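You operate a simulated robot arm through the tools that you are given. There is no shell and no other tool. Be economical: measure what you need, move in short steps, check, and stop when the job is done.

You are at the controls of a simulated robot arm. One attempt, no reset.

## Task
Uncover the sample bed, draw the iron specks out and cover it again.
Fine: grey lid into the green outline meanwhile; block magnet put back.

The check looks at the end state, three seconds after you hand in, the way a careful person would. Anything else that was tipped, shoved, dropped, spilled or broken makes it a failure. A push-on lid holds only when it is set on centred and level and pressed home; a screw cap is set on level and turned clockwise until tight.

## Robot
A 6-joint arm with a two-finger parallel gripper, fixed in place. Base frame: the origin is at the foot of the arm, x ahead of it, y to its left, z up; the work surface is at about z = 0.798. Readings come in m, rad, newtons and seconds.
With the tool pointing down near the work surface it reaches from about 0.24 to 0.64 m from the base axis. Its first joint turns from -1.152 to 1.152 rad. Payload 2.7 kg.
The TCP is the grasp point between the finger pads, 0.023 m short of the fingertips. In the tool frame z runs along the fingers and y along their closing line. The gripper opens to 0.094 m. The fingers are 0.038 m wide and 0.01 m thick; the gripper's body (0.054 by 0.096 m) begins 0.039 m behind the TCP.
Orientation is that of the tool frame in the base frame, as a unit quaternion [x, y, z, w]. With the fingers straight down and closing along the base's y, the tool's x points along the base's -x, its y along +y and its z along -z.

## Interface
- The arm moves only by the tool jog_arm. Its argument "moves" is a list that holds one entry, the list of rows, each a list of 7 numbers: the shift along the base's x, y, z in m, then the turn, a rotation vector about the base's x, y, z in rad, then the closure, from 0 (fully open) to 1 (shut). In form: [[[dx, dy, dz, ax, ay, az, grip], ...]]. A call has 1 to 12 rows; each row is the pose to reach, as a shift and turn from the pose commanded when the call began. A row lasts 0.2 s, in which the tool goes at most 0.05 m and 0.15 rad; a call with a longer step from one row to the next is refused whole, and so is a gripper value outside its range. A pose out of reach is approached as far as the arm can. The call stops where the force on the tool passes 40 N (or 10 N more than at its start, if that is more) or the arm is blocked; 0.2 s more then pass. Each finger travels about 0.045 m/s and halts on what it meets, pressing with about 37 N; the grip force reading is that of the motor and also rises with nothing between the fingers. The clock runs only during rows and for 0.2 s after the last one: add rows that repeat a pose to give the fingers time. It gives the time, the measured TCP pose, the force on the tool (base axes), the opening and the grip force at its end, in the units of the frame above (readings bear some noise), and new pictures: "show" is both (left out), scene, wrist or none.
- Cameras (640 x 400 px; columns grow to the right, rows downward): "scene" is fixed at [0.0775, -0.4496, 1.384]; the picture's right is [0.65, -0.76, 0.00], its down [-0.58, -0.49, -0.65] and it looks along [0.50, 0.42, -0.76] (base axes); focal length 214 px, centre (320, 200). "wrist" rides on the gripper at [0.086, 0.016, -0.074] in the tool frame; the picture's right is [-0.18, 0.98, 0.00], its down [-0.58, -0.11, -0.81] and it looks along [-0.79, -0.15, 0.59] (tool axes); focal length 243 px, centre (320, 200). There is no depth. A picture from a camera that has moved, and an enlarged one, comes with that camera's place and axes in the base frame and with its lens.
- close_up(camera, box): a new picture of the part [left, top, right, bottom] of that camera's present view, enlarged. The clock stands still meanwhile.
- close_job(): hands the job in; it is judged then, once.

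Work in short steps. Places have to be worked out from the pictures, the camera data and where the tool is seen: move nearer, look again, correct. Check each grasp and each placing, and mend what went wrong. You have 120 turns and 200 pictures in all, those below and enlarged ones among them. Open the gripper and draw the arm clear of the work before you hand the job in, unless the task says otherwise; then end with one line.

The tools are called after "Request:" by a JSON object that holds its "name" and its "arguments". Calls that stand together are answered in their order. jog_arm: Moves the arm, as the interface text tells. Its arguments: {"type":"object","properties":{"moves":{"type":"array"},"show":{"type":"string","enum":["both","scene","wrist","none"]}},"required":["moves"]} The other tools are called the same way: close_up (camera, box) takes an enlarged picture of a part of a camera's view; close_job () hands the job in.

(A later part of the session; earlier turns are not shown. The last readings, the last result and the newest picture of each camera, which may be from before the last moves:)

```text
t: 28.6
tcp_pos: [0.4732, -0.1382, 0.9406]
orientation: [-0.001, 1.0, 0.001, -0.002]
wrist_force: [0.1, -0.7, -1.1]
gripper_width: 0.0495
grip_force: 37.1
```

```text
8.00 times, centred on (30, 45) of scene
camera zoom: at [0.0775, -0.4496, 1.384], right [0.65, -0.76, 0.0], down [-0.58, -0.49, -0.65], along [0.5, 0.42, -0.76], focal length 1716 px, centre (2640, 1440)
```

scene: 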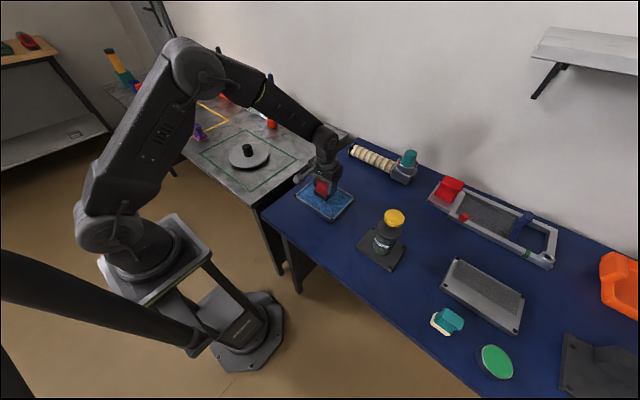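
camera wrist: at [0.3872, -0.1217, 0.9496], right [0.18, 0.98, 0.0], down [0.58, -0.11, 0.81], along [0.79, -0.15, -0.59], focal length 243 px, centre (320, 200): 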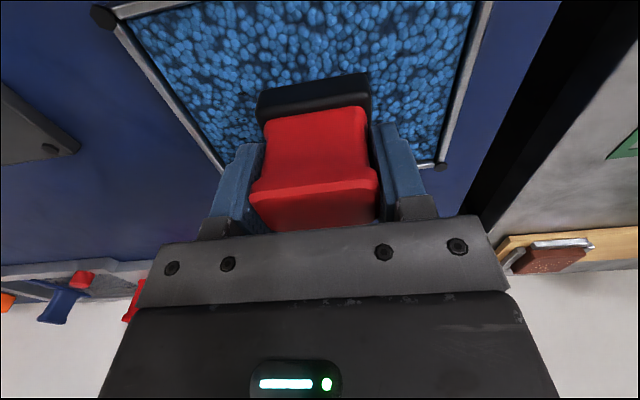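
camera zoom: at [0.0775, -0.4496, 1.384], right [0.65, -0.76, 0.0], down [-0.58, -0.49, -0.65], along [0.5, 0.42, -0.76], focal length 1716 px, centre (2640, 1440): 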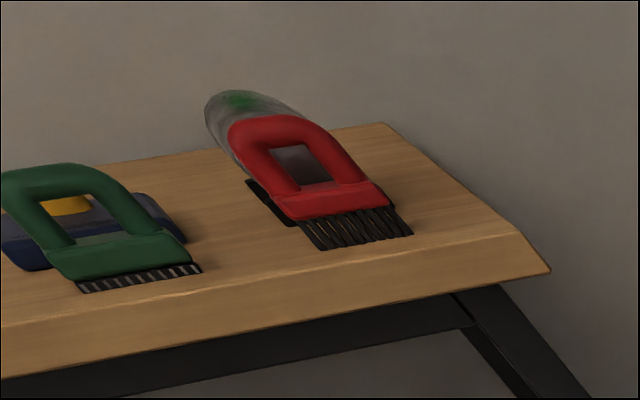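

The others are brushes, a scourer and an eraser, so the plain black-footed red block is the magnet. It probably needs a slow, near-touching pass: I'll lower to light contact and sweep along y through the specks.

Request:
{"name": "jog_arm", "arguments": {"moves": [[[0, -0.02, -0.04, 0, 0, 0, 1], [0, -0.04, -0.068, 0, 0, 0, 1], [0, -0.042, -0.0765, 0, 0, 0, 1], [0, -0.035, -0.0775, 0, 0, 0, 1], [0, -0.025, -0.0775, 0, 0, 0, 1], [0, -0.015, -0.0775, 0, 0, 0, 1], [0, -0.005, -0.0775, 0, 0, 0, 1], [0, 0.005, -0.0775, 0, 0, 0, 1], [0, 0.015, -0.0775, 0, 0, 0, 1], [0, 0.025, -0.0775, 0, 0, 0, 1], [0, 0.035, -0.0775, 0, 0, 0, 1], [0, 0.045, -0.0775, 0, 0, 0, 1]]], "show": "none"}}

Request:
{"name": "close_up", "arguments": {"camera": "scene", "box": [270, 150, 370, 220]}}

```text
t: 31.1
tcp_pos: [0.4723, -0.095, 0.8622]
orientation: [0.0, 1.0, 0.0, 0.0]
wrist_force: [-0.1, 0.0, -1.0]
gripper_width: 0.0495
grip_force: 37.3
```

```text
5.71 times, centred on (320, 185) of scene
camera zoom: at [0.0775, -0.4497, 1.384], right [0.65, -0.76, 0.0], down [-0.58, -0.49, -0.65], along [0.5, 0.42, -0.76], focal length 1226 px, centre (320, 286)
```

zoom: 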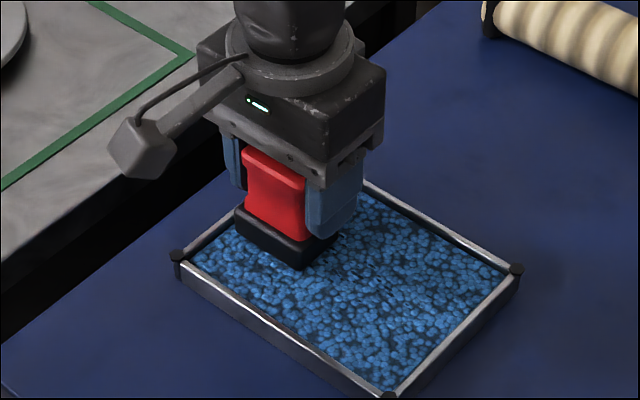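

The specks are gone along the swept strip. I'll lift and inspect the bed for leftovers.

Request:
{"name": "jog_arm", "arguments": {"moves": [[[0, 0, 0.01, 0, 0, 0, 1], [0, 0, 0.05, 0, 0, 0, 1], [0, 0.03, 0.08, 0, 0, 0, 1], [0, 0.06, 0.1, 0, 0, 0, 1], [0, 0.06, 0.1, 0, 0, 0, 1]]], "show": "none"}}

Request:
{"name": "close_up", "arguments": {"camera": "scene", "box": [296, 170, 360, 220]}}

Request:
{"name": "close_up", "arguments": {"camera": "scene", "box": [270, 130, 350, 190]}}

```text
t: 32.4
tcp_pos: [0.4687, -0.0342, 0.9649]
orientation: [-0.001, 1.0, 0.0, -0.001]
wrist_force: [0.8, -0.2, -1.3]
gripper_width: 0.0499
grip_force: 37.0
```

```text
8.00 times, centred on (328, 195) of scene
camera zoom: at [0.0775, -0.4496, 1.384], right [0.65, -0.76, 0.0], down [-0.58, -0.49, -0.65], along [0.5, 0.42, -0.76], focal length 1716 px, centre (256, 240)
```

zoom: 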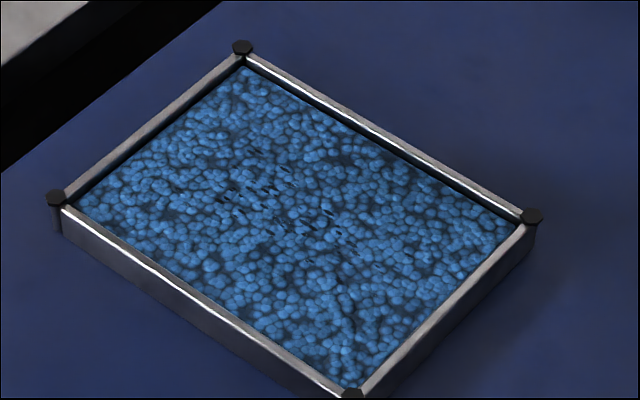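

```text
6.67 times, centred on (310, 160) of scene
camera zoom: at [0.0775, -0.4496, 1.384], right [0.65, -0.76, 0.0], down [-0.58, -0.49, -0.65], along [0.5, 0.42, -0.76], focal length 1430 px, centre (387, 467)
```

zoom: 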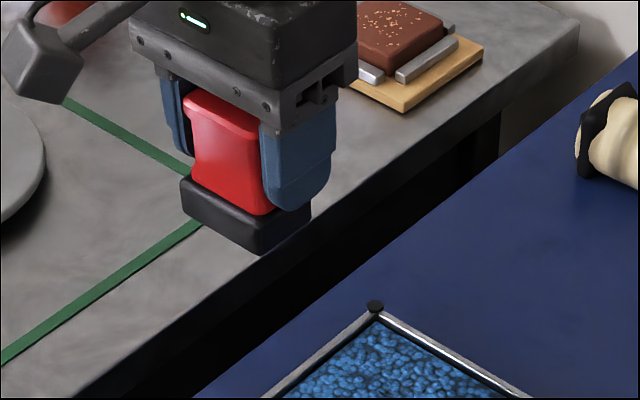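

The specks are fainter but remain, so repeated passes are needed. They span x≈0.46–0.495 and y≈-0.20 to -0.09; I'll pass along x≈0.466 toward -y.

Request:
{"name": "jog_arm", "arguments": {"moves": [[[-0.006, -0.045, -0.03, 0, 0, 0, 1], [-0.006, -0.06, -0.07, 0, 0, 0, 1], [-0.006, -0.06, -0.1015, 0, 0, 0, 1], [-0.006, -0.07, -0.1015, 0, 0, 0, 1], [-0.006, -0.08, -0.1015, 0, 0, 0, 1], [-0.006, -0.09, -0.1015, 0, 0, 0, 1], [-0.006, -0.1, -0.1015, 0, 0, 0, 1], [-0.006, -0.11, -0.1015, 0, 0, 0, 1], [-0.006, -0.12, -0.1015, 0, 0, 0, 1], [-0.006, -0.13, -0.1015, 0, 0, 0, 1], [-0.006, -0.14, -0.1015, 0, 0, 0, 1], [-0.006, -0.147, -0.1015, 0, 0, 0, 1]]], "show": "none"}}

Request:
{"name": "close_up", "arguments": {"camera": "scene", "box": [296, 170, 360, 220]}}

```text
refused: row 1 steps farther than a row can; nothing moved
```

```text
8.00 times, centred on (328, 195) of scene
camera zoom: at [0.0775, -0.4496, 1.384], right [0.65, -0.76, 0.0], down [-0.58, -0.49, -0.65], along [0.5, 0.42, -0.76], focal length 1716 px, centre (256, 240)
```

zoom: 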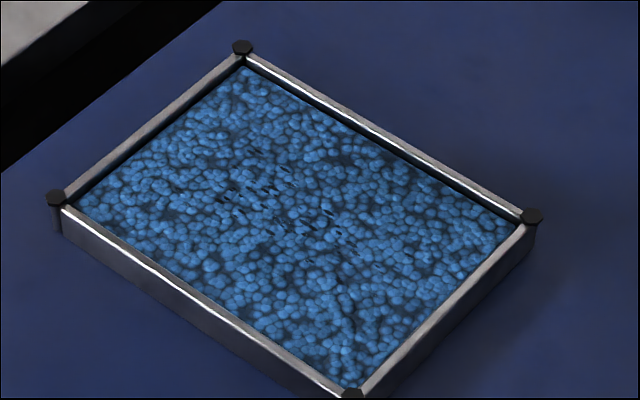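

The first step was too long; I'll retry with shorter steps.

Request:
{"name": "jog_arm", "arguments": {"moves": [[[-0.006, -0.04, -0.02, 0, 0, 0, 1], [-0.006, -0.06, -0.062, 0, 0, 0, 1], [-0.006, -0.06, -0.1015, 0, 0, 0, 1], [-0.006, -0.07, -0.1015, 0, 0, 0, 1], [-0.006, -0.08, -0.1015, 0, 0, 0, 1], [-0.006, -0.09, -0.1015, 0, 0, 0, 1], [-0.006, -0.1, -0.1015, 0, 0, 0, 1], [-0.006, -0.11, -0.1015, 0, 0, 0, 1], [-0.006, -0.12, -0.1015, 0, 0, 0, 1], [-0.006, -0.13, -0.1015, 0, 0, 0, 1], [-0.006, -0.14, -0.1015, 0, 0, 0, 1], [-0.006, -0.147, -0.1015, 0, 0, 0, 1]]], "show": "none"}}

Request:
{"name": "close_up", "arguments": {"camera": "scene", "box": [296, 170, 360, 220]}}

```text
t: 35.0
tcp_pos: [0.4664, -0.1814, 0.8618]
orientation: [0.0, 1.0, -0.001, 0.0]
wrist_force: [0.5, 4.5, 13.1]
gripper_width: 0.05
grip_force: 36.7
```

```text
8.00 times, centred on (328, 195) of scene
camera zoom: at [0.0773, -0.4495, 1.3841], right [0.65, -0.76, 0.0], down [-0.58, -0.49, -0.65], along [0.5, 0.42, -0.76], focal length 1716 px, centre (256, 240)
```

zoom: 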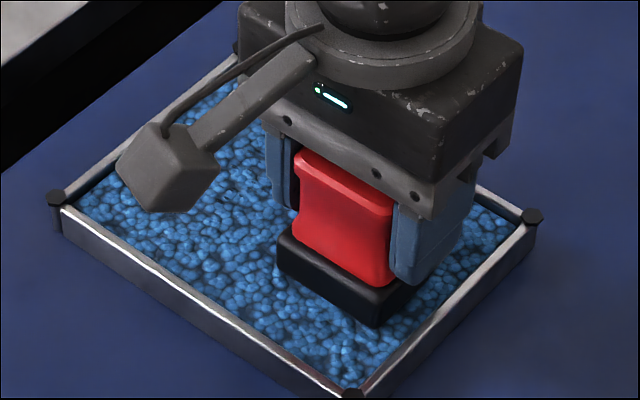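

The area already passed looks clean, with light contact at 13 N. I'll shift to x≈0.486 and sweep back toward +y at the same height.

Request:
{"name": "jog_arm", "arguments": {"moves": [[[0.01, 0, 0, 0, 0, 0, 1], [0.02, 0, 0, 0, 0, 0, 1], [0.02, 0.01, 0, 0, 0, 0, 1], [0.02, 0.02, 0, 0, 0, 0, 1], [0.02, 0.03, 0, 0, 0, 0, 1], [0.02, 0.04, 0, 0, 0, 0, 1], [0.02, 0.05, 0, 0, 0, 0, 1], [0.02, 0.06, 0, 0, 0, 0, 1], [0.02, 0.07, 0, 0, 0, 0, 1], [0.02, 0.08, 0, 0, 0, 0, 1], [0.02, 0.09, 0, 0, 0, 0, 1], [0.02, 0.09, 0, 0, 0, 0, 1]]], "show": "none"}}

Request:
{"name": "close_up", "arguments": {"camera": "scene", "box": [296, 170, 360, 220]}}

```text
t: 37.5
tcp_pos: [0.4859, -0.0918, 0.8618]
orientation: [-0.001, 1.0, 0.0, 0.001]
wrist_force: [0.8, -7.8, 23.7]
gripper_width: 0.0498
grip_force: 36.8
```

```text
8.00 times, centred on (328, 195) of scene
camera zoom: at [0.0772, -0.4498, 1.384], right [0.65, -0.76, 0.0], down [-0.58, -0.49, -0.65], along [0.5, 0.42, -0.76], focal length 1716 px, centre (256, 240)
```

zoom: 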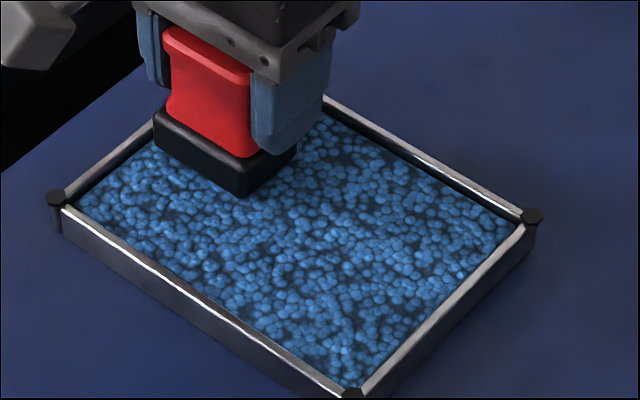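

The bed looks clean now. I'll make a short extra pass over the near end, then lift and inspect.

Request:
{"name": "jog_arm", "arguments": {"moves": [[[-0.015, 0, 0, 0, 0, 0, 1], [-0.015, -0.012, 0, 0, 0, 0, 1], [-0.015, -0.024, 0, 0, 0, 0, 1], [0.0, -0.024, 0, 0, 0, 0, 1], [0.0, -0.012, 0, 0, 0, 0, 1], [0.0, 0.002, 0, 0, 0, 0, 1], [0, 0, 0.01, 0, 0, 0, 1], [0, 0.005, 0.05, 0, 0, 0, 1], [0, 0.035, 0.08, 0, 0, 0, 1], [0, 0.06, 0.1, 0, 0, 0, 1], [0, 0.06, 0.1, 0, 0, 0, 1]]], "show": "wrist"}}

Request:
{"name": "close_up", "arguments": {"camera": "scene", "box": [296, 170, 360, 220]}}

Request:
{"name": "close_up", "arguments": {"camera": "scene", "box": [310, 175, 350, 205]}}

```text
t: 40.0
tcp_pos: [0.4869, -0.0317, 0.9624]
orientation: [-0.001, 1.0, -0.001, 0.0]
wrist_force: [0.1, 0.5, -2.6]
gripper_width: 0.0496
grip_force: 36.9
camera wrist: at [0.4021, -0.015, 1.0354], right [0.18, 0.98, 0.0], down [0.58, -0.11, 0.8], along [0.79, -0.15, -0.59], focal length 243 px, centre (320, 200)
```

wrist: 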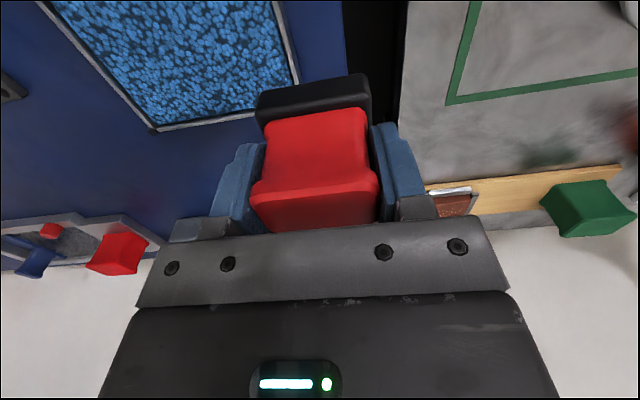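

```text
8.00 times, centred on (328, 195) of scene
camera zoom: at [0.0775, -0.4496, 1.384], right [0.65, -0.76, 0.0], down [-0.58, -0.49, -0.65], along [0.5, 0.42, -0.76], focal length 1716 px, centre (256, 240)
```

zoom: 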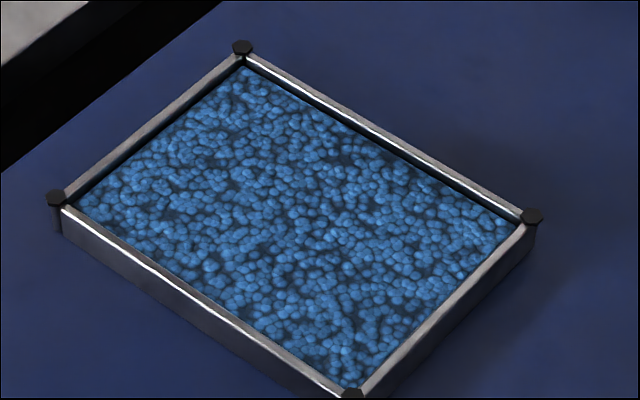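

```text
13.33 times, centred on (330, 190) of scene
camera zoom: at [0.0775, -0.4496, 1.384], right [0.65, -0.76, 0.0], down [-0.58, -0.49, -0.65], along [0.5, 0.42, -0.76], focal length 2860 px, centre (187, 333)
```

zoom: 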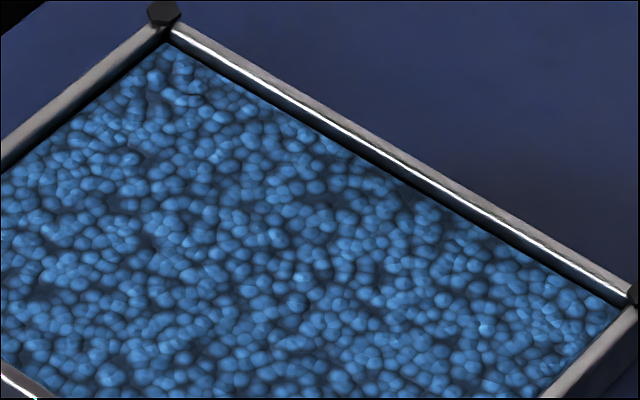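

The bed is clean and the tray hasn't moved. I'll carry the magnet back above its original spot (0.347, -0.140).

Request:
{"name": "jog_arm", "arguments": {"moves": [[[-0.035, -0.027, 0, 0, 0, 0, 1], [-0.07, -0.054, 0, 0, 0, 0, 1], [-0.105, -0.081, 0, 0, 0, 0, 1], [-0.14, -0.108, 0, 0, 0, 0, 1], [-0.14, -0.108, 0, 0, 0, 0, 1], [-0.14, -0.108, -0.04, 0, 0, 0, 1], [-0.14, -0.108, -0.08, 0, 0, 0, 1], [-0.14, -0.108, -0.1, 0, 0, 0, 1], [-0.14, -0.108, -0.1, 0, 0, 0, 1]]], "show": "none"}}

Request:
{"name": "close_up", "arguments": {"camera": "scene", "box": [272, 160, 368, 240]}}

```text
t: 42.0
tcp_pos: [0.3455, -0.1398, 0.8609]
orientation: [-0.001, 1.0, 0.0, 0.0]
wrist_force: [-0.8, 0.3, -1.8]
gripper_width: 0.0498
grip_force: 36.6
```

```text
5.00 times, centred on (320, 200) of scene
camera zoom: at [0.0775, -0.4497, 1.384], right [0.65, -0.76, 0.0], down [-0.58, -0.49, -0.65], along [0.5, 0.42, -0.76], focal length 1072 px, centre (320, 200)
```

zoom: 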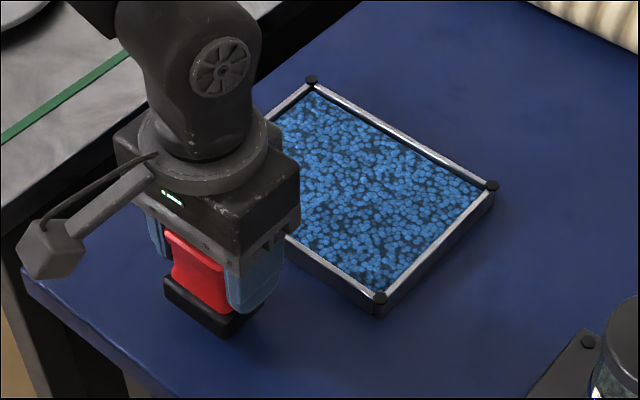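

It's directly above the original place. I'll lower slowly until contact.

Request:
{"name": "jog_arm", "arguments": {"moves": [[[0.001, 0, -0.006, 0, 0, 0, 1], [0.001, 0, -0.011, 0, 0, 0, 1], [0.001, 0, -0.014, 0, 0, 0, 1], [0.001, 0, -0.016, 0, 0, 0, 1], [0.001, 0, -0.016, 0, 0, 0, 1]]], "show": "none"}}

```text
t: 43.1
tcp_pos: [0.3469, -0.1388, 0.8452]
orientation: [-0.001, 1.0, 0.0, -0.001]
wrist_force: [-11.2, 4.5, 33.9]
gripper_width: 0.0499
grip_force: 37.2
```

There is contact at z 0.845, so I'll release and rise straight up.

Request:
{"name": "jog_arm", "arguments": {"moves": [[[0, 0, 0.001, 0, 0, 0, 0.9], [0, 0, 0.001, 0, 0, 0, 0.5], [0, 0, 0.001, 0, 0, 0, 0.2], [0, 0, 0.001, 0, 0, 0, 0], [0, 0, 0.001, 0, 0, 0, 0], [0, 0, 0.001, 0, 0, 0, 0], [0, 0, 0.03, 0, 0, 0, 0], [0, 0, 0.07, 0, 0, 0, 0], [0, 0, 0.11, 0, 0, 0, 0], [0, 0, 0.14, 0, 0, 0, 0]]], "show": "wrist"}}

Request:
{"name": "close_up", "arguments": {"camera": "scene", "box": [272, 160, 368, 240]}}

```text
t: 45.4
tcp_pos: [0.3475, -0.1403, 0.9851]
orientation: [-0.001, 1.0, 0.0, 0.0]
wrist_force: [0.2, 0.8, 0.6]
gripper_width: 0.094
grip_force: 0.1
camera wrist: at [0.2622, -0.1234, 1.0602], right [0.18, 0.98, 0.0], down [0.58, -0.11, 0.81], along [0.79, -0.15, -0.59], focal length 243 px, centre (320, 200)
```

wrist: 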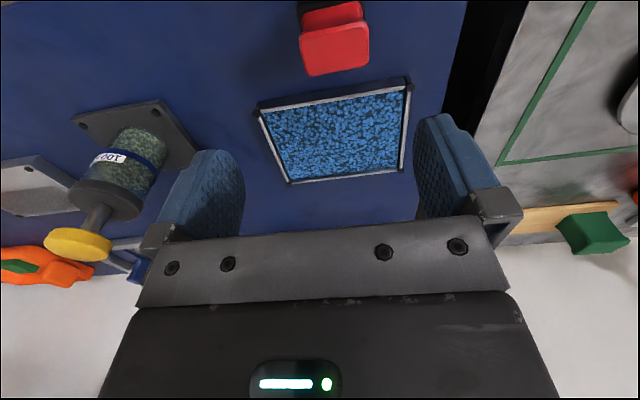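

```text
5.00 times, centred on (320, 200) of scene
camera zoom: at [0.0775, -0.4496, 1.384], right [0.65, -0.76, 0.0], down [-0.58, -0.49, -0.65], along [0.5, 0.42, -0.76], focal length 1072 px, centre (320, 200)
```

zoom: 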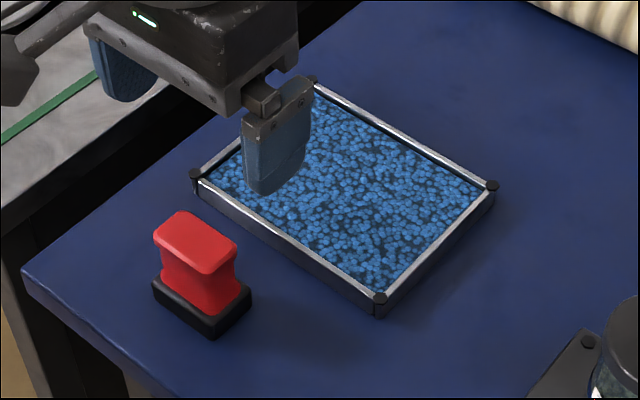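

The magnet ended up about 13 mm toward +y of its original place and slightly turned. I'll look closely before mending it.

Request:
{"name": "close_up", "arguments": {"camera": "scene", "box": [272, 190, 320, 230]}}

Request:
{"name": "close_up", "arguments": {"camera": "wrist", "box": [260, 0, 420, 100]}}

```text
10.00 times, centred on (296, 210) of scene
camera zoom: at [0.0775, -0.4496, 1.384], right [0.65, -0.76, 0.0], down [-0.58, -0.49, -0.65], along [0.5, 0.42, -0.76], focal length 2145 px, centre (560, 100)
```

zoom: 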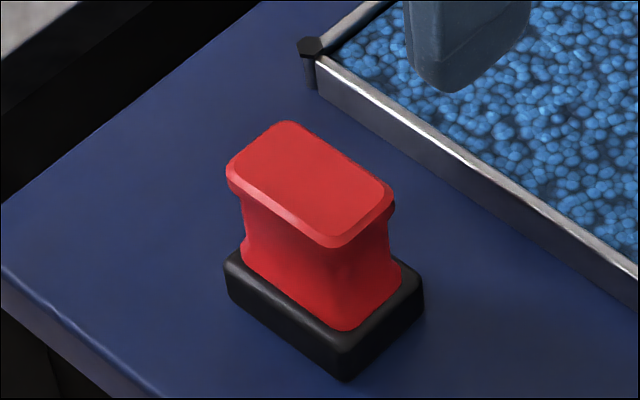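

```text
4.00 times, centred on (340, 50) of wrist
camera zoom: at [0.2622, -0.1234, 1.0602], right [0.18, 0.98, 0.0], down [0.58, -0.11, 0.81], along [0.79, -0.15, -0.59], focal length 970 px, centre (240, 800)
```

zoom: 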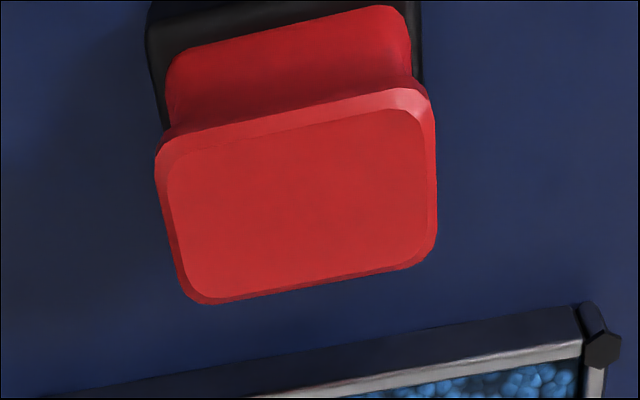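

It's upright and square, about 13 mm off in y, probably nudged by the stepwise opening. I'll regrasp it centred, lift slightly, shift it back, and open in one go this time.

Request:
{"name": "jog_arm", "arguments": {"moves": [[[0, 0.0133, -0.04, 0, 0, 0, 0], [0, 0.0133, -0.08, 0, 0, 0, 0], [0, 0.0133, -0.12, 0, 0, 0, 0], [0, 0.0133, -0.1385, 0, 0, 0, 0], [0, 0.0133, -0.1385, 0, 0, 0, 0], [0, 0.0133, -0.1385, 0, 0, 0, 1], [0, 0.0133, -0.1385, 0, 0, 0, 1], [0, 0.0133, -0.1385, 0, 0, 0, 1], [0, 0.0133, -0.1385, 0, 0, 0, 1], [0, 0.0133, -0.1385, 0, 0, 0, 1], [0, 0.0133, -0.1385, 0, 0, 0, 1]]], "show": "wrist"}}

Request:
{"name": "close_up", "arguments": {"camera": "scene", "box": [272, 160, 368, 240]}}

```text
t: 47.8
tcp_pos: [0.347, -0.1252, 0.8459]
orientation: [-0.001, 1.0, 0.0, -0.001]
wrist_force: [-0.4, -0.5, 0.3]
gripper_width: 0.0494
grip_force: 36.8
camera wrist: at [0.2617, -0.1088, 0.9205], right [0.18, 0.98, 0.0], down [0.58, -0.11, 0.81], along [0.79, -0.15, -0.59], focal length 243 px, centre (320, 200)
```

wrist: 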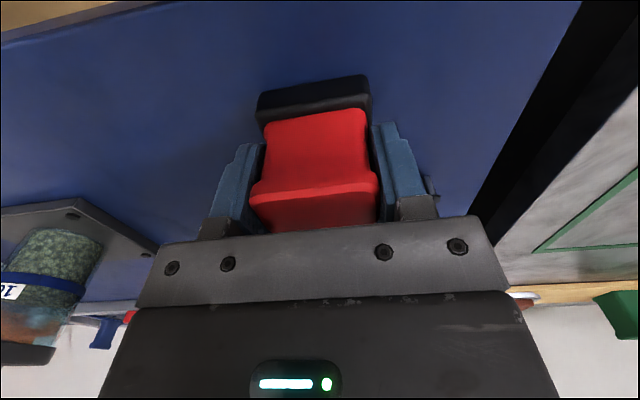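

```text
5.00 times, centred on (320, 200) of scene
camera zoom: at [0.0775, -0.4496, 1.384], right [0.65, -0.76, 0.0], down [-0.58, -0.49, -0.65], along [0.5, 0.42, -0.76], focal length 1072 px, centre (320, 200)
```

zoom: 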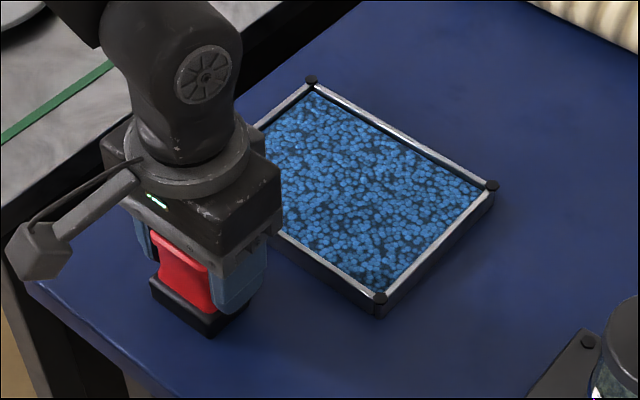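

The grip is fine. I'll lift 6 mm, shift -15 mm in y, and lower to gentle contact.

Request:
{"name": "jog_arm", "arguments": {"moves": [[[0, 0, 0.006, 0, 0, 0, 1], [0, -0.008, 0.006, 0, 0, 0, 1], [0, -0.015, 0.006, 0, 0, 0, 1], [0, -0.015, 0.006, 0, 0, 0, 1], [0, -0.015, 0.002, 0, 0, 0, 1], [0, -0.015, 0.0, 0, 0, 0, 1], [0, -0.015, 0.0, 0, 0, 0, 1]]], "show": "none"}}

Request:
{"name": "close_up", "arguments": {"camera": "scene", "box": [272, 160, 368, 240]}}

```text
t: 49.4
tcp_pos: [0.3471, -0.1401, 0.8449]
orientation: [-0.002, 1.0, -0.001, 0.0]
wrist_force: [0.3, 0.3, -1.5]
gripper_width: 0.0495
grip_force: 37.3
```

```text
5.00 times, centred on (320, 200) of scene
camera zoom: at [0.0775, -0.4497, 1.384], right [0.65, -0.76, 0.0], down [-0.58, -0.49, -0.65], along [0.5, 0.42, -0.76], focal length 1072 px, centre (320, 200)
```

zoom: 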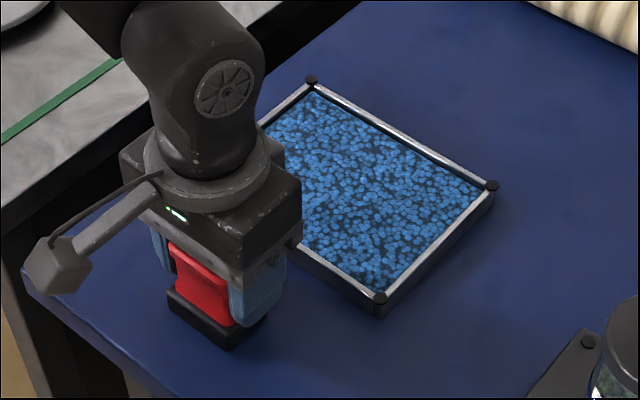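

It's at the original location now. I'll open fully in one command without rising, then check.

Request:
{"name": "jog_arm", "arguments": {"moves": [[[0, 0, -0.0005, 0, 0, 0, 1], [0, 0, -0.0005, 0, 0, 0, 0], [0, 0, -0.0005, 0, 0, 0, 0], [0, 0, -0.0005, 0, 0, 0, 0], [0, 0, -0.0005, 0, 0, 0, 0], [0, 0, -0.0005, 0, 0, 0, 0], [0, 0, -0.0005, 0, 0, 0, 0]]], "show": "wrist"}}

Request:
{"name": "close_up", "arguments": {"camera": "scene", "box": [272, 160, 368, 240]}}

```text
t: 51.0
tcp_pos: [0.3476, -0.141, 0.8462]
orientation: [-0.001, 1.0, 0.0, -0.001]
wrist_force: [-0.5, -0.9, 0.3]
gripper_width: 0.094
grip_force: 0.0
camera wrist: at [0.2621, -0.1248, 0.9204], right [0.18, 0.98, 0.0], down [0.58, -0.11, 0.81], along [0.79, -0.15, -0.59], focal length 243 px, centre (320, 200)
```

wrist: 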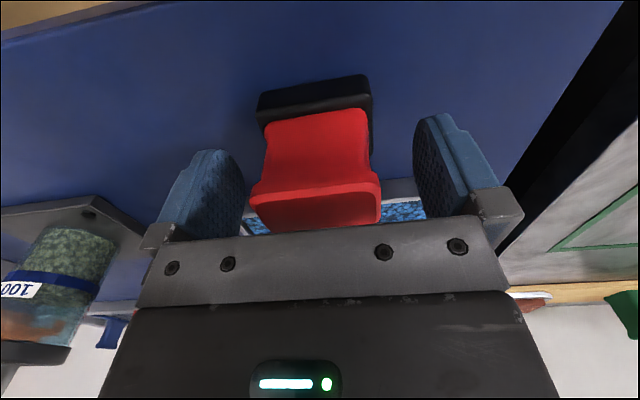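

```text
5.00 times, centred on (320, 200) of scene
camera zoom: at [0.0775, -0.4496, 1.384], right [0.65, -0.76, 0.0], down [-0.58, -0.49, -0.65], along [0.5, 0.42, -0.76], focal length 1072 px, centre (320, 200)
```

zoom: 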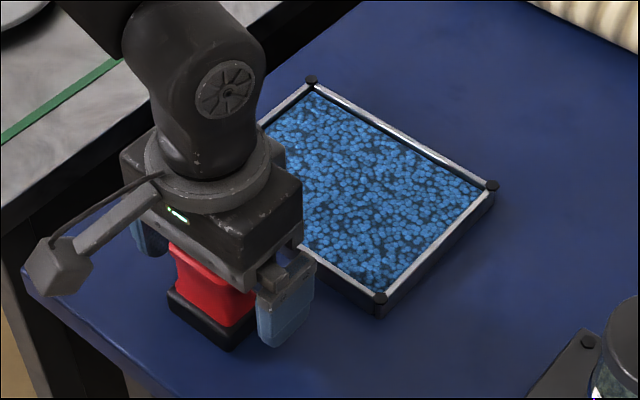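

The magnet is still in place. I'll rise straight up slowly and verify.

Request:
{"name": "jog_arm", "arguments": {"moves": [[[0, 0, 0.01, 0, 0, 0, 0], [0, 0, 0.025, 0, 0, 0, 0], [0, 0, 0.05, 0, 0, 0, 0], [0, 0, 0.09, 0, 0, 0, 0], [0, 0, 0.135, 0, 0, 0, 0]]], "show": "none"}}

Request:
{"name": "close_up", "arguments": {"camera": "scene", "box": [272, 160, 368, 240]}}

Request:
{"name": "close_up", "arguments": {"camera": "scene", "box": [200, 110, 290, 180]}}

```text
t: 52.1
tcp_pos: [0.3478, -0.1407, 0.9803]
orientation: [-0.001, 1.0, 0.0, -0.001]
wrist_force: [0.1, 0.3, -0.5]
gripper_width: 0.0943
grip_force: 0.1
```

```text
5.00 times, centred on (320, 200) of scene
camera zoom: at [0.0775, -0.4496, 1.384], right [0.65, -0.76, 0.0], down [-0.58, -0.49, -0.65], along [0.5, 0.42, -0.76], focal length 1072 px, centre (320, 200)
```

zoom: 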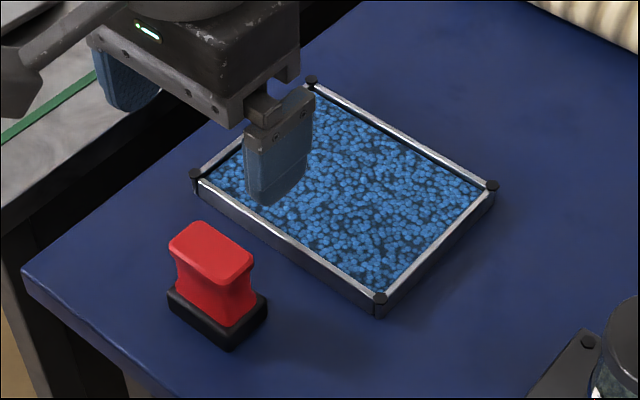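

```text
5.71 times, centred on (245, 145) of scene
camera zoom: at [0.0775, -0.4496, 1.384], right [0.65, -0.76, 0.0], down [-0.58, -0.49, -0.65], along [0.5, 0.42, -0.76], focal length 1226 px, centre (749, 514)
```

zoom: 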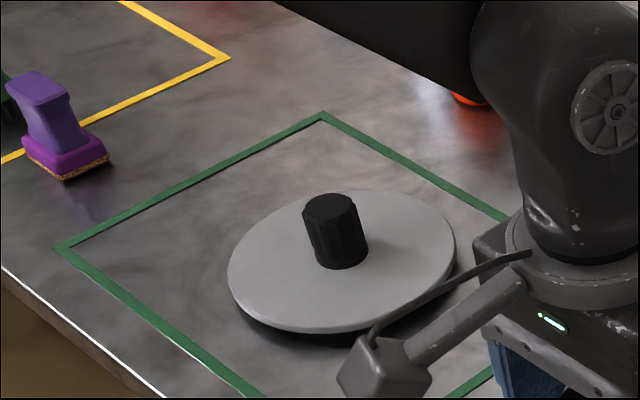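

The magnet is back in its original place. Now the lid: I'll move above it at (0.451, 0.258).

Request:
{"name": "jog_arm", "arguments": {"moves": [[[0.0115, 0.0443, 0.005, 0, 0, 0, 0], [0.023, 0.0886, 0.01, 0, 0, 0, 0], [0.0345, 0.133, 0.01, 0, 0, 0, 0], [0.046, 0.177, 0.01, 0, 0, 0, 0], [0.0575, 0.2216, 0.01, 0, 0, 0, 0], [0.069, 0.266, 0.01, 0, 0, 0, 0], [0.0805, 0.31, 0.01, 0, 0, 0, 0], [0.092, 0.3545, 0, 0, 0, 0, 0], [0.103, 0.399, -0.01, 0, 0, 0, 0], [0.103, 0.399, -0.05, 0, 0, 0, 0], [0.103, 0.399, -0.05, 0, 0, 0, 0]]], "show": "wrist"}}

```text
t: 54.5
tcp_pos: [0.4504, 0.2597, 0.9296]
orientation: [-0.001, 1.0, 0.0, -0.001]
wrist_force: [0.0, 0.3, 0.6]
gripper_width: 0.0942
grip_force: 0.1
camera wrist: at [0.3644, 0.2763, 1.0055], right [0.18, 0.98, 0.0], down [0.58, -0.11, 0.81], along [0.79, -0.15, -0.59], focal length 243 px, centre (320, 200)
```

wrist: 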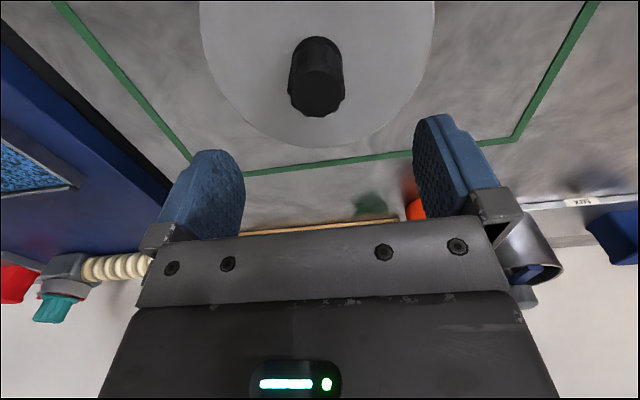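

The knob is under the tool. I'll descend to z≈0.843 and close in one go.

Request:
{"name": "jog_arm", "arguments": {"moves": [[[0, -0.002, -0.04, 0, 0, 0, 0], [0, -0.002, -0.07, 0, 0, 0, 0], [0, -0.002, -0.0855, 0, 0, 0, 0], [0, -0.002, -0.0855, 0, 0, 0, 0], [0, -0.002, -0.0855, 0, 0, 0, 1], [0, -0.002, -0.0855, 0, 0, 0, 1], [0, -0.002, -0.0855, 0, 0, 0, 1], [0, -0.002, -0.0855, 0, 0, 0, 1], [0, -0.002, -0.0855, 0, 0, 0, 1], [0, -0.002, -0.0855, 0, 0, 0, 1], [0, -0.002, -0.0855, 0, 0, 0, 1]]], "show": "wrist"}}

Request:
{"name": "close_up", "arguments": {"camera": "scene", "box": [200, 110, 290, 180]}}

```text
t: 57.0
tcp_pos: [0.4509, 0.2573, 0.8456]
orientation: [-0.002, 1.0, 0.0, -0.001]
wrist_force: [0.9, -1.1, -0.3]
gripper_width: 0.0372
grip_force: 37.5
camera wrist: at [0.3645, 0.2734, 0.9203], right [0.18, 0.98, 0.0], down [0.58, -0.11, 0.81], along [0.79, -0.15, -0.59], focal length 243 px, centre (320, 200)
```

wrist: 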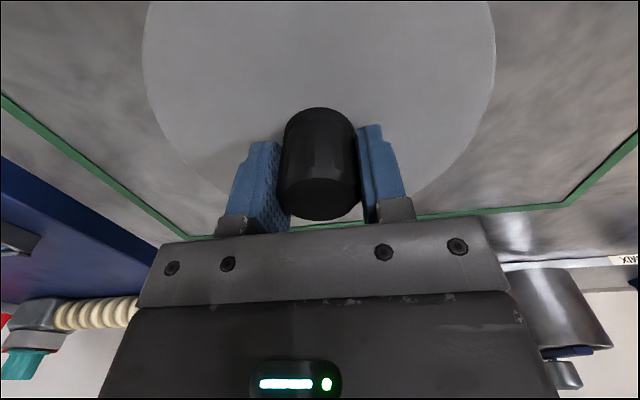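

```text
5.71 times, centred on (245, 145) of scene
camera zoom: at [0.0775, -0.4497, 1.384], right [0.65, -0.76, 0.0], down [-0.58, -0.49, -0.65], along [0.5, 0.42, -0.76], focal length 1226 px, centre (749, 514)
```

zoom: 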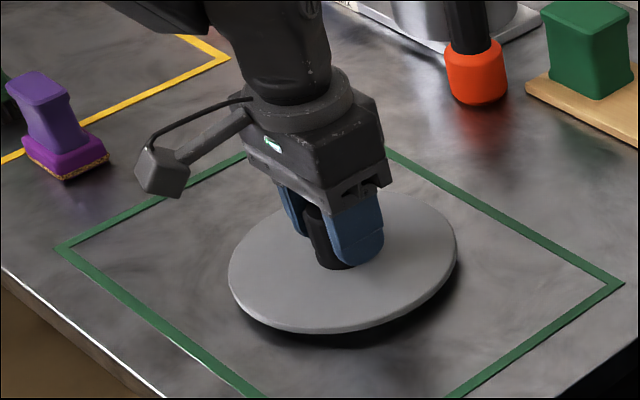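

The grip on the knob matches the original grasp. I'll lift the lid and carry it back above the tray.

Request:
{"name": "jog_arm", "arguments": {"moves": [[[0, 0, 0.03, 0, 0, 0, 1], [0, 0, 0.075, 0, 0, 0, 1], [0, 0, 0.12, 0, 0, 0, 1], [0.003, -0.044, 0.13, 0, 0, 0, 1], [0.006, -0.089, 0.13, 0, 0, 0, 1], [0.009, -0.134, 0.13, 0, 0, 0, 1], [0.012, -0.179, 0.13, 0, 0, 0, 1], [0.015, -0.224, 0.13, 0, 0, 0, 1], [0.018, -0.269, 0.13, 0, 0, 0, 1], [0.021, -0.314, 0.13, 0, 0, 0, 1], [0.024, -0.359, 0.13, 0, 0, 0, 1], [0.0257, -0.3985, 0.13, 0, 0, 0, 1]]], "show": "none"}}

```text
t: 59.5
tcp_pos: [0.4754, -0.145, 0.9741]
orientation: [-0.003, 1.0, 0.0, -0.001]
wrist_force: [0.0, -0.1, -0.9]
gripper_width: 0.0368
grip_force: 37.0
```

It's about 3 mm off in y. I'll correct this while lowering to just above the tray, then measure again.

Request:
{"name": "jog_arm", "arguments": {"moves": [[[0.001, 0.0025, -0.04, 0, 0, 0, 1], [0.001, 0.0025, -0.08, 0, 0, 0, 1], [0.001, 0.0025, -0.085, 0, 0, 0, 1], [0.001, 0.0025, -0.085, 0, 0, 0, 1], [0.001, 0.0025, -0.085, 0, 0, 0, 1]]]}}

Request:
{"name": "close_up", "arguments": {"camera": "scene", "box": [280, 150, 376, 230]}}

```text
t: 60.8
tcp_pos: [0.4767, -0.1403, 0.8889]
orientation: [-0.001, 1.0, 0.0, 0.0]
wrist_force: [0.8, 0.3, -1.0]
gripper_width: 0.0373
grip_force: 36.8
camera wrist: at [0.3924, -0.1233, 0.9638], right [0.18, 0.98, 0.0], down [0.58, -0.11, 0.81], along [0.79, -0.15, -0.59], focal length 243 px, centre (320, 200)
```

scene: 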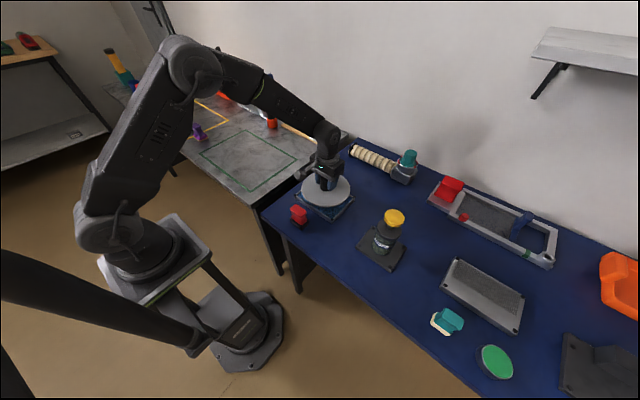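
wrist: 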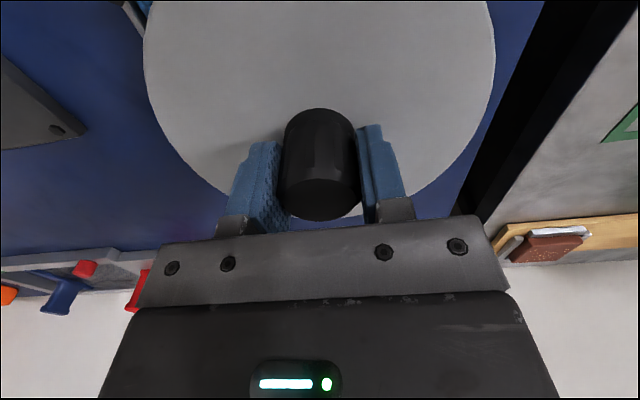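

```text
5.00 times, centred on (328, 190) of scene
camera zoom: at [0.0775, -0.4496, 1.384], right [0.65, -0.76, 0.0], down [-0.58, -0.49, -0.65], along [0.5, 0.42, -0.76], focal length 1072 px, centre (280, 250)
```

zoom: 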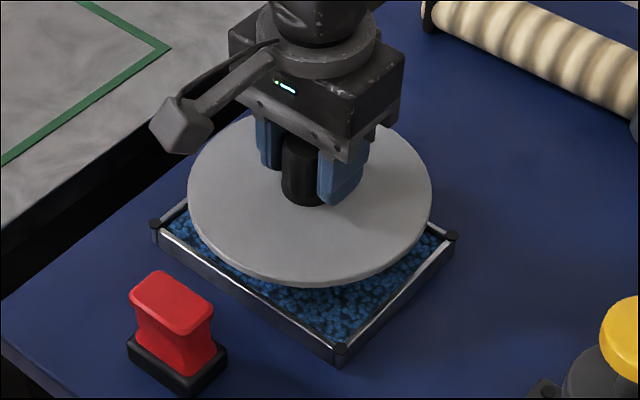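

Alignment is (0.4767, -0.1403), within 1 mm. I'll lower slowly onto the tray in small steps.

Request:
{"name": "jog_arm", "arguments": {"moves": [[[0, -0.0008, -0.008, 0, 0, 0, 1], [0, -0.0008, -0.014, 0, 0, 0, 1], [0, -0.0008, -0.019, 0, 0, 0, 1], [0, -0.0008, -0.022, 0, 0, 0, 1], [0, -0.0008, -0.024, 0, 0, 0, 1], [0, -0.0008, -0.024, 0, 0, 0, 1]]], "show": "none"}}

Request:
{"name": "close_up", "arguments": {"camera": "scene", "box": [280, 150, 376, 230]}}

```text
t: 62.1
tcp_pos: [0.4776, -0.1405, 0.8666]
orientation: [-0.001, 1.0, 0.0, -0.001]
wrist_force: [0.2, -0.1, -1.3]
gripper_width: 0.0371
grip_force: 37.2
```

```text
5.00 times, centred on (328, 190) of scene
camera zoom: at [0.0775, -0.4496, 1.384], right [0.65, -0.76, 0.0], down [-0.58, -0.49, -0.65], along [0.5, 0.42, -0.76], focal length 1072 px, centre (280, 250)
```

zoom: 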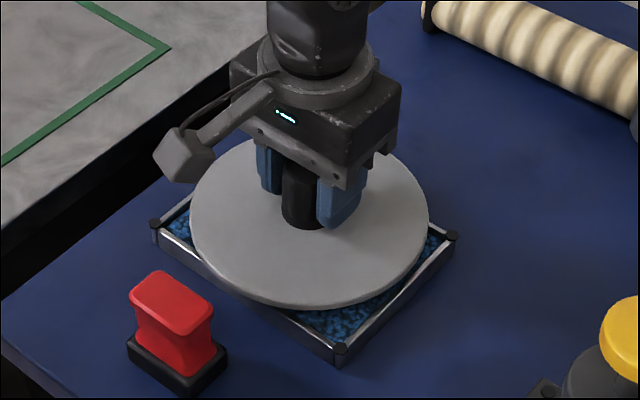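

No contact yet. I'll keep lowering and press until the force rises.

Request:
{"name": "jog_arm", "arguments": {"moves": [[[-0.0005, 0, -0.002, 0, 0, 0, 1], [-0.0005, 0, -0.004, 0, 0, 0, 1], [-0.0005, 0, -0.006, 0, 0, 0, 1], [-0.0005, 0, -0.007, 0, 0, 0, 1], [-0.0005, 0, -0.008, 0, 0, 0, 1]]], "show": "none"}}

Request:
{"name": "close_up", "arguments": {"camera": "scene", "box": [272, 130, 384, 230]}}

```text
t: 63.4
tcp_pos: [0.477, -0.1402, 0.8618]
orientation: [-0.002, 1.0, -0.001, 0.0]
wrist_force: [-12.5, 2.8, 35.4]
gripper_width: 0.0371
grip_force: 37.6
```

```text
4.00 times, centred on (328, 180) of scene
camera zoom: at [0.0767, -0.4494, 1.3841], right [0.65, -0.76, 0.0], down [-0.58, -0.49, -0.65], along [0.5, 0.42, -0.76], focal length 858 px, centre (288, 280)
```

zoom: 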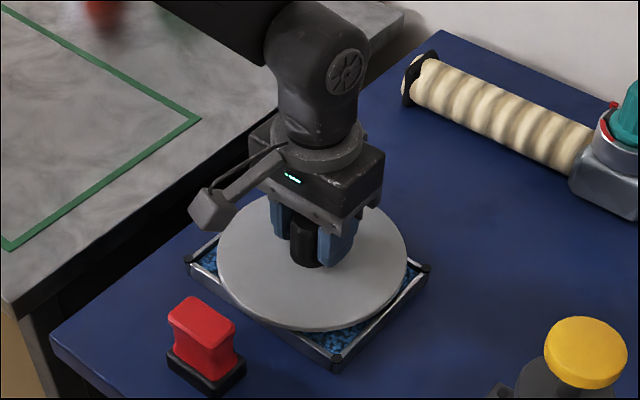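

The press reached z 0.862 as expected, but the lid looks a few pixels to the right of its original position. I'll relieve the force and compare at high zoom.

Request:
{"name": "jog_arm", "arguments": {"moves": [[[0, 0, 0.003, 0, 0, 0, 1], [0, 0, 0.003, 0, 0, 0, 1]]], "show": "none"}}

Request:
{"name": "close_up", "arguments": {"camera": "scene", "box": [260, 130, 420, 230]}}

Request:
{"name": "close_up", "arguments": {"camera": "scene", "box": [296, 170, 360, 220]}}

```text
t: 64.0
tcp_pos: [0.4789, -0.1407, 0.8607]
orientation: [-0.001, 1.0, 0.0, 0.001]
wrist_force: [0.3, 2.4, 13.4]
gripper_width: 0.0371
grip_force: 36.8
```

```text
4.00 times, centred on (340, 180) of scene
camera zoom: at [0.0773, -0.4495, 1.3841], right [0.65, -0.76, 0.0], down [-0.58, -0.49, -0.65], along [0.5, 0.42, -0.76], focal length 858 px, centre (240, 280)
```

zoom: 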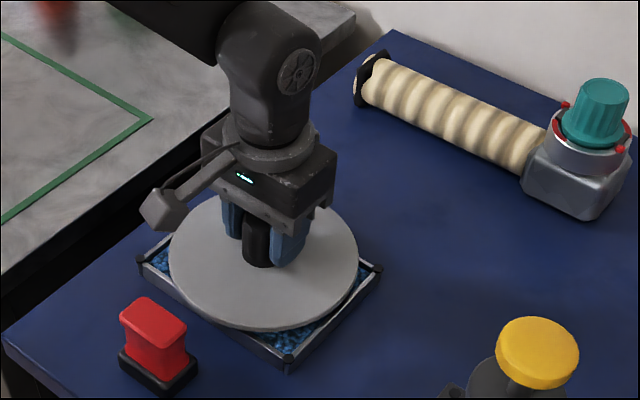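

```text
8.00 times, centred on (328, 195) of scene
camera zoom: at [0.0773, -0.4495, 1.3841], right [0.65, -0.76, 0.0], down [-0.58, -0.49, -0.65], along [0.5, 0.42, -0.76], focal length 1716 px, centre (256, 240)
```

zoom: 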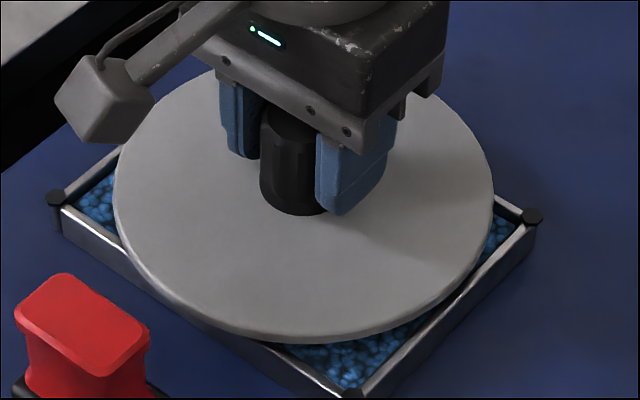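

Compared with the first picture, the lid sits about 5 mm too far in +x; my first fingertip touch had shifted it. I'll lift it 12 mm, move -5 mm in x, and look again.

Request:
{"name": "jog_arm", "arguments": {"moves": [[[0, 0, 0.006, 0, 0, 0, 1], [0, 0, 0.014, 0, 0, 0, 1], [-0.005, 0.0007, 0.014, 0, 0, 0, 1], [-0.005, 0.0007, 0.014, 0, 0, 0, 1]]], "show": "none"}}

Request:
{"name": "close_up", "arguments": {"camera": "scene", "box": [260, 130, 420, 230]}}

```text
t: 65.0
tcp_pos: [0.4718, -0.1391, 0.8745]
orientation: [-0.001, 1.0, 0.0, 0.0]
wrist_force: [0.4, -0.6, 0.1]
gripper_width: 0.037
grip_force: 37.1
```

```text
4.00 times, centred on (340, 180) of scene
camera zoom: at [0.0775, -0.4496, 1.384], right [0.65, -0.76, 0.0], down [-0.58, -0.49, -0.65], along [0.5, 0.42, -0.76], focal length 858 px, centre (240, 280)
```

zoom: 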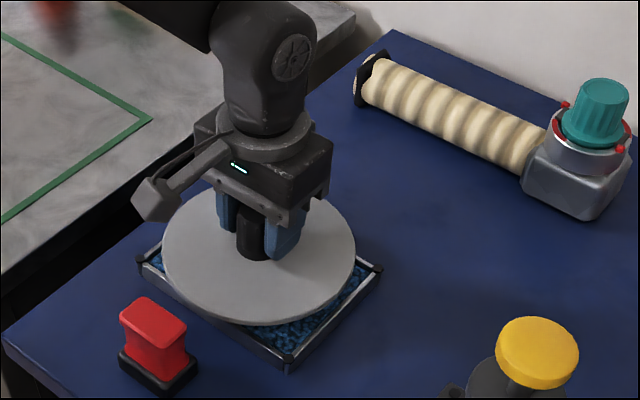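

The lid's midline now matches the original picture and the tool is over the tray centre (0.472, -0.139). I'll lower and press in small steps.

Request:
{"name": "jog_arm", "arguments": {"moves": [[[0, 0, -0.006, 0, 0, 0, 1], [0, 0, -0.01, 0, 0, 0, 1], [0, 0, -0.012, 0, 0, 0, 1], [0, 0, -0.013, 0, 0, 0, 1], [0, 0, -0.014, 0, 0, 0, 1], [0, 0, -0.015, 0, 0, 0, 1]]], "show": "none"}}

Request:
{"name": "close_up", "arguments": {"camera": "scene", "box": [260, 130, 420, 230]}}

```text
t: 66.3
tcp_pos: [0.4721, -0.1402, 0.8621]
orientation: [-0.001, 1.0, 0.0, 0.0]
wrist_force: [-2.6, -0.2, 4.9]
gripper_width: 0.0373
grip_force: 36.3
```

```text
4.00 times, centred on (340, 180) of scene
camera zoom: at [0.0774, -0.4496, 1.384], right [0.65, -0.76, 0.0], down [-0.58, -0.49, -0.65], along [0.5, 0.42, -0.76], focal length 858 px, centre (240, 280)
```

zoom: 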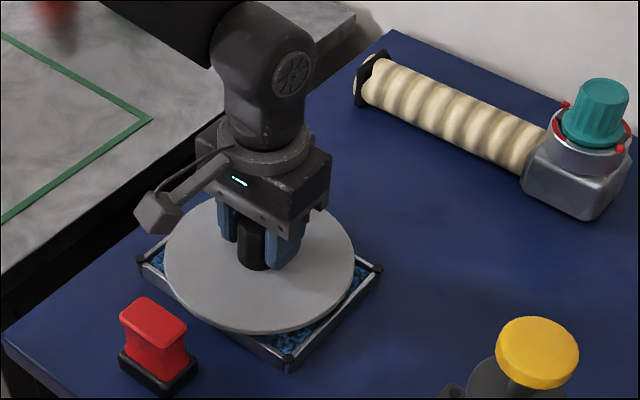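

Light contact (5 N) and well centred. I'll press home.

Request:
{"name": "jog_arm", "arguments": {"moves": [[[0, 0, -0.001, 0, 0, 0, 1], [0, 0, -0.002, 0, 0, 0, 1], [0, 0, -0.003, 0, 0, 0, 1], [0, 0, -0.004, 0, 0, 0, 1], [0, 0, -0.005, 0, 0, 0, 1], [0, 0, -0.006, 0, 0, 0, 1]]], "show": "none"}}

Request:
{"name": "close_up", "arguments": {"camera": "scene", "box": [260, 130, 420, 230]}}

```text
t: 67.2
tcp_pos: [0.4729, -0.1402, 0.8611]
orientation: [-0.001, 1.0, -0.001, 0.002]
wrist_force: [-0.6, 0.0, 4.6]
gripper_width: 0.037
grip_force: 37.2
stopped in row 4: the force on the tool passed its limit (the readings are from after the stop); the commanded pose is now the measured one
```

```text
4.00 times, centred on (340, 180) of scene
camera zoom: at [0.0775, -0.4496, 1.384], right [0.65, -0.76, 0.0], down [-0.58, -0.49, -0.65], along [0.5, 0.42, -0.76], focal length 858 px, centre (240, 280)
```

zoom: 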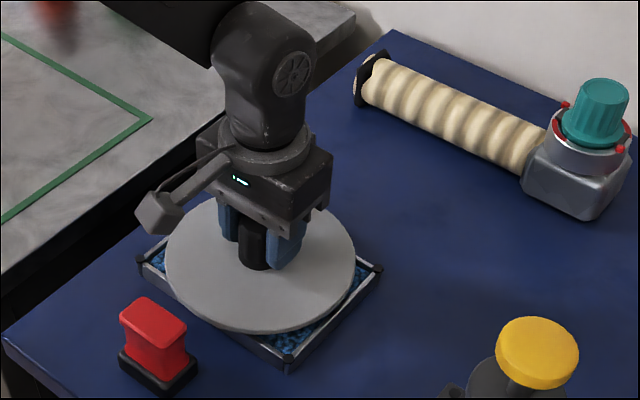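

Pressed to over 40 N, with z consistent with the seated height. I'll release in one go, rise, and compare with the original picture.

Request:
{"name": "jog_arm", "arguments": {"moves": [[[0, 0, 0, 0, 0, 0, 0], [0, 0, 0, 0, 0, 0, 0], [0, 0, 0, 0, 0, 0, 0], [0, 0, 0, 0, 0, 0, 0], [0, 0, 0, 0, 0, 0, 0], [0, 0, 0.02, 0, 0, 0, 0], [0, 0, 0.05, 0, 0, 0, 0], [0, 0, 0.1, 0, 0, 0, 0], [0, 0.04, 0.12, 0, 0, 0, 0], [0, 0.085, 0.13, 0, 0, 0, 0], [0, 0.085, 0.13, 0, 0, 0, 0]]], "show": "none"}}

Request:
{"name": "close_up", "arguments": {"camera": "scene", "box": [260, 130, 420, 230]}}

Request:
{"name": "close_up", "arguments": {"camera": "scene", "box": [296, 170, 360, 220]}}

```text
t: 69.6
tcp_pos: [0.4739, -0.0533, 0.9912]
orientation: [0.0, 1.0, -0.001, 0.001]
wrist_force: [0.2, 0.3, -1.0]
gripper_width: 0.094
grip_force: 0.0
```

```text
4.00 times, centred on (340, 180) of scene
camera zoom: at [0.0775, -0.4496, 1.384], right [0.65, -0.76, 0.0], down [-0.58, -0.49, -0.65], along [0.5, 0.42, -0.76], focal length 858 px, centre (240, 280)
```

zoom: 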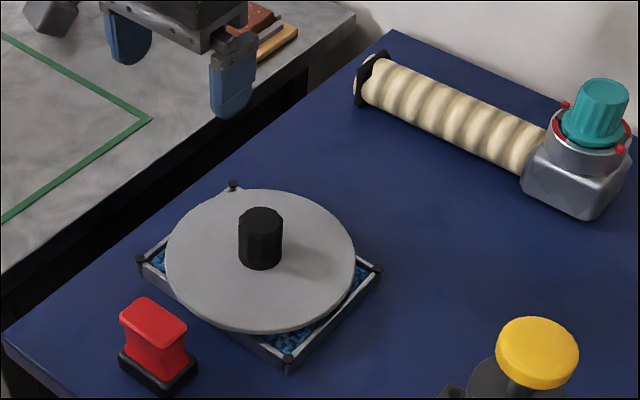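

```text
8.00 times, centred on (328, 195) of scene
camera zoom: at [0.0775, -0.4496, 1.384], right [0.65, -0.76, 0.0], down [-0.58, -0.49, -0.65], along [0.5, 0.42, -0.76], focal length 1716 px, centre (256, 240)
```

zoom: 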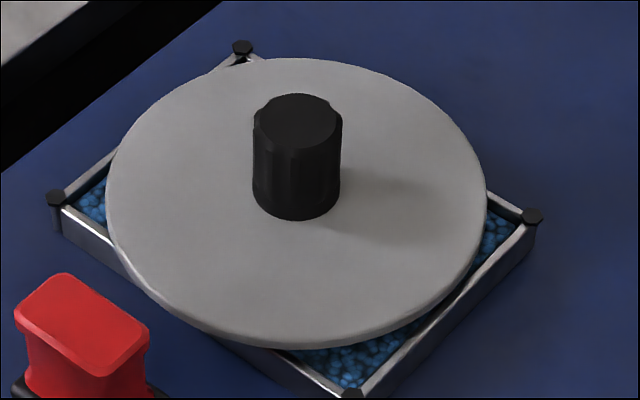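

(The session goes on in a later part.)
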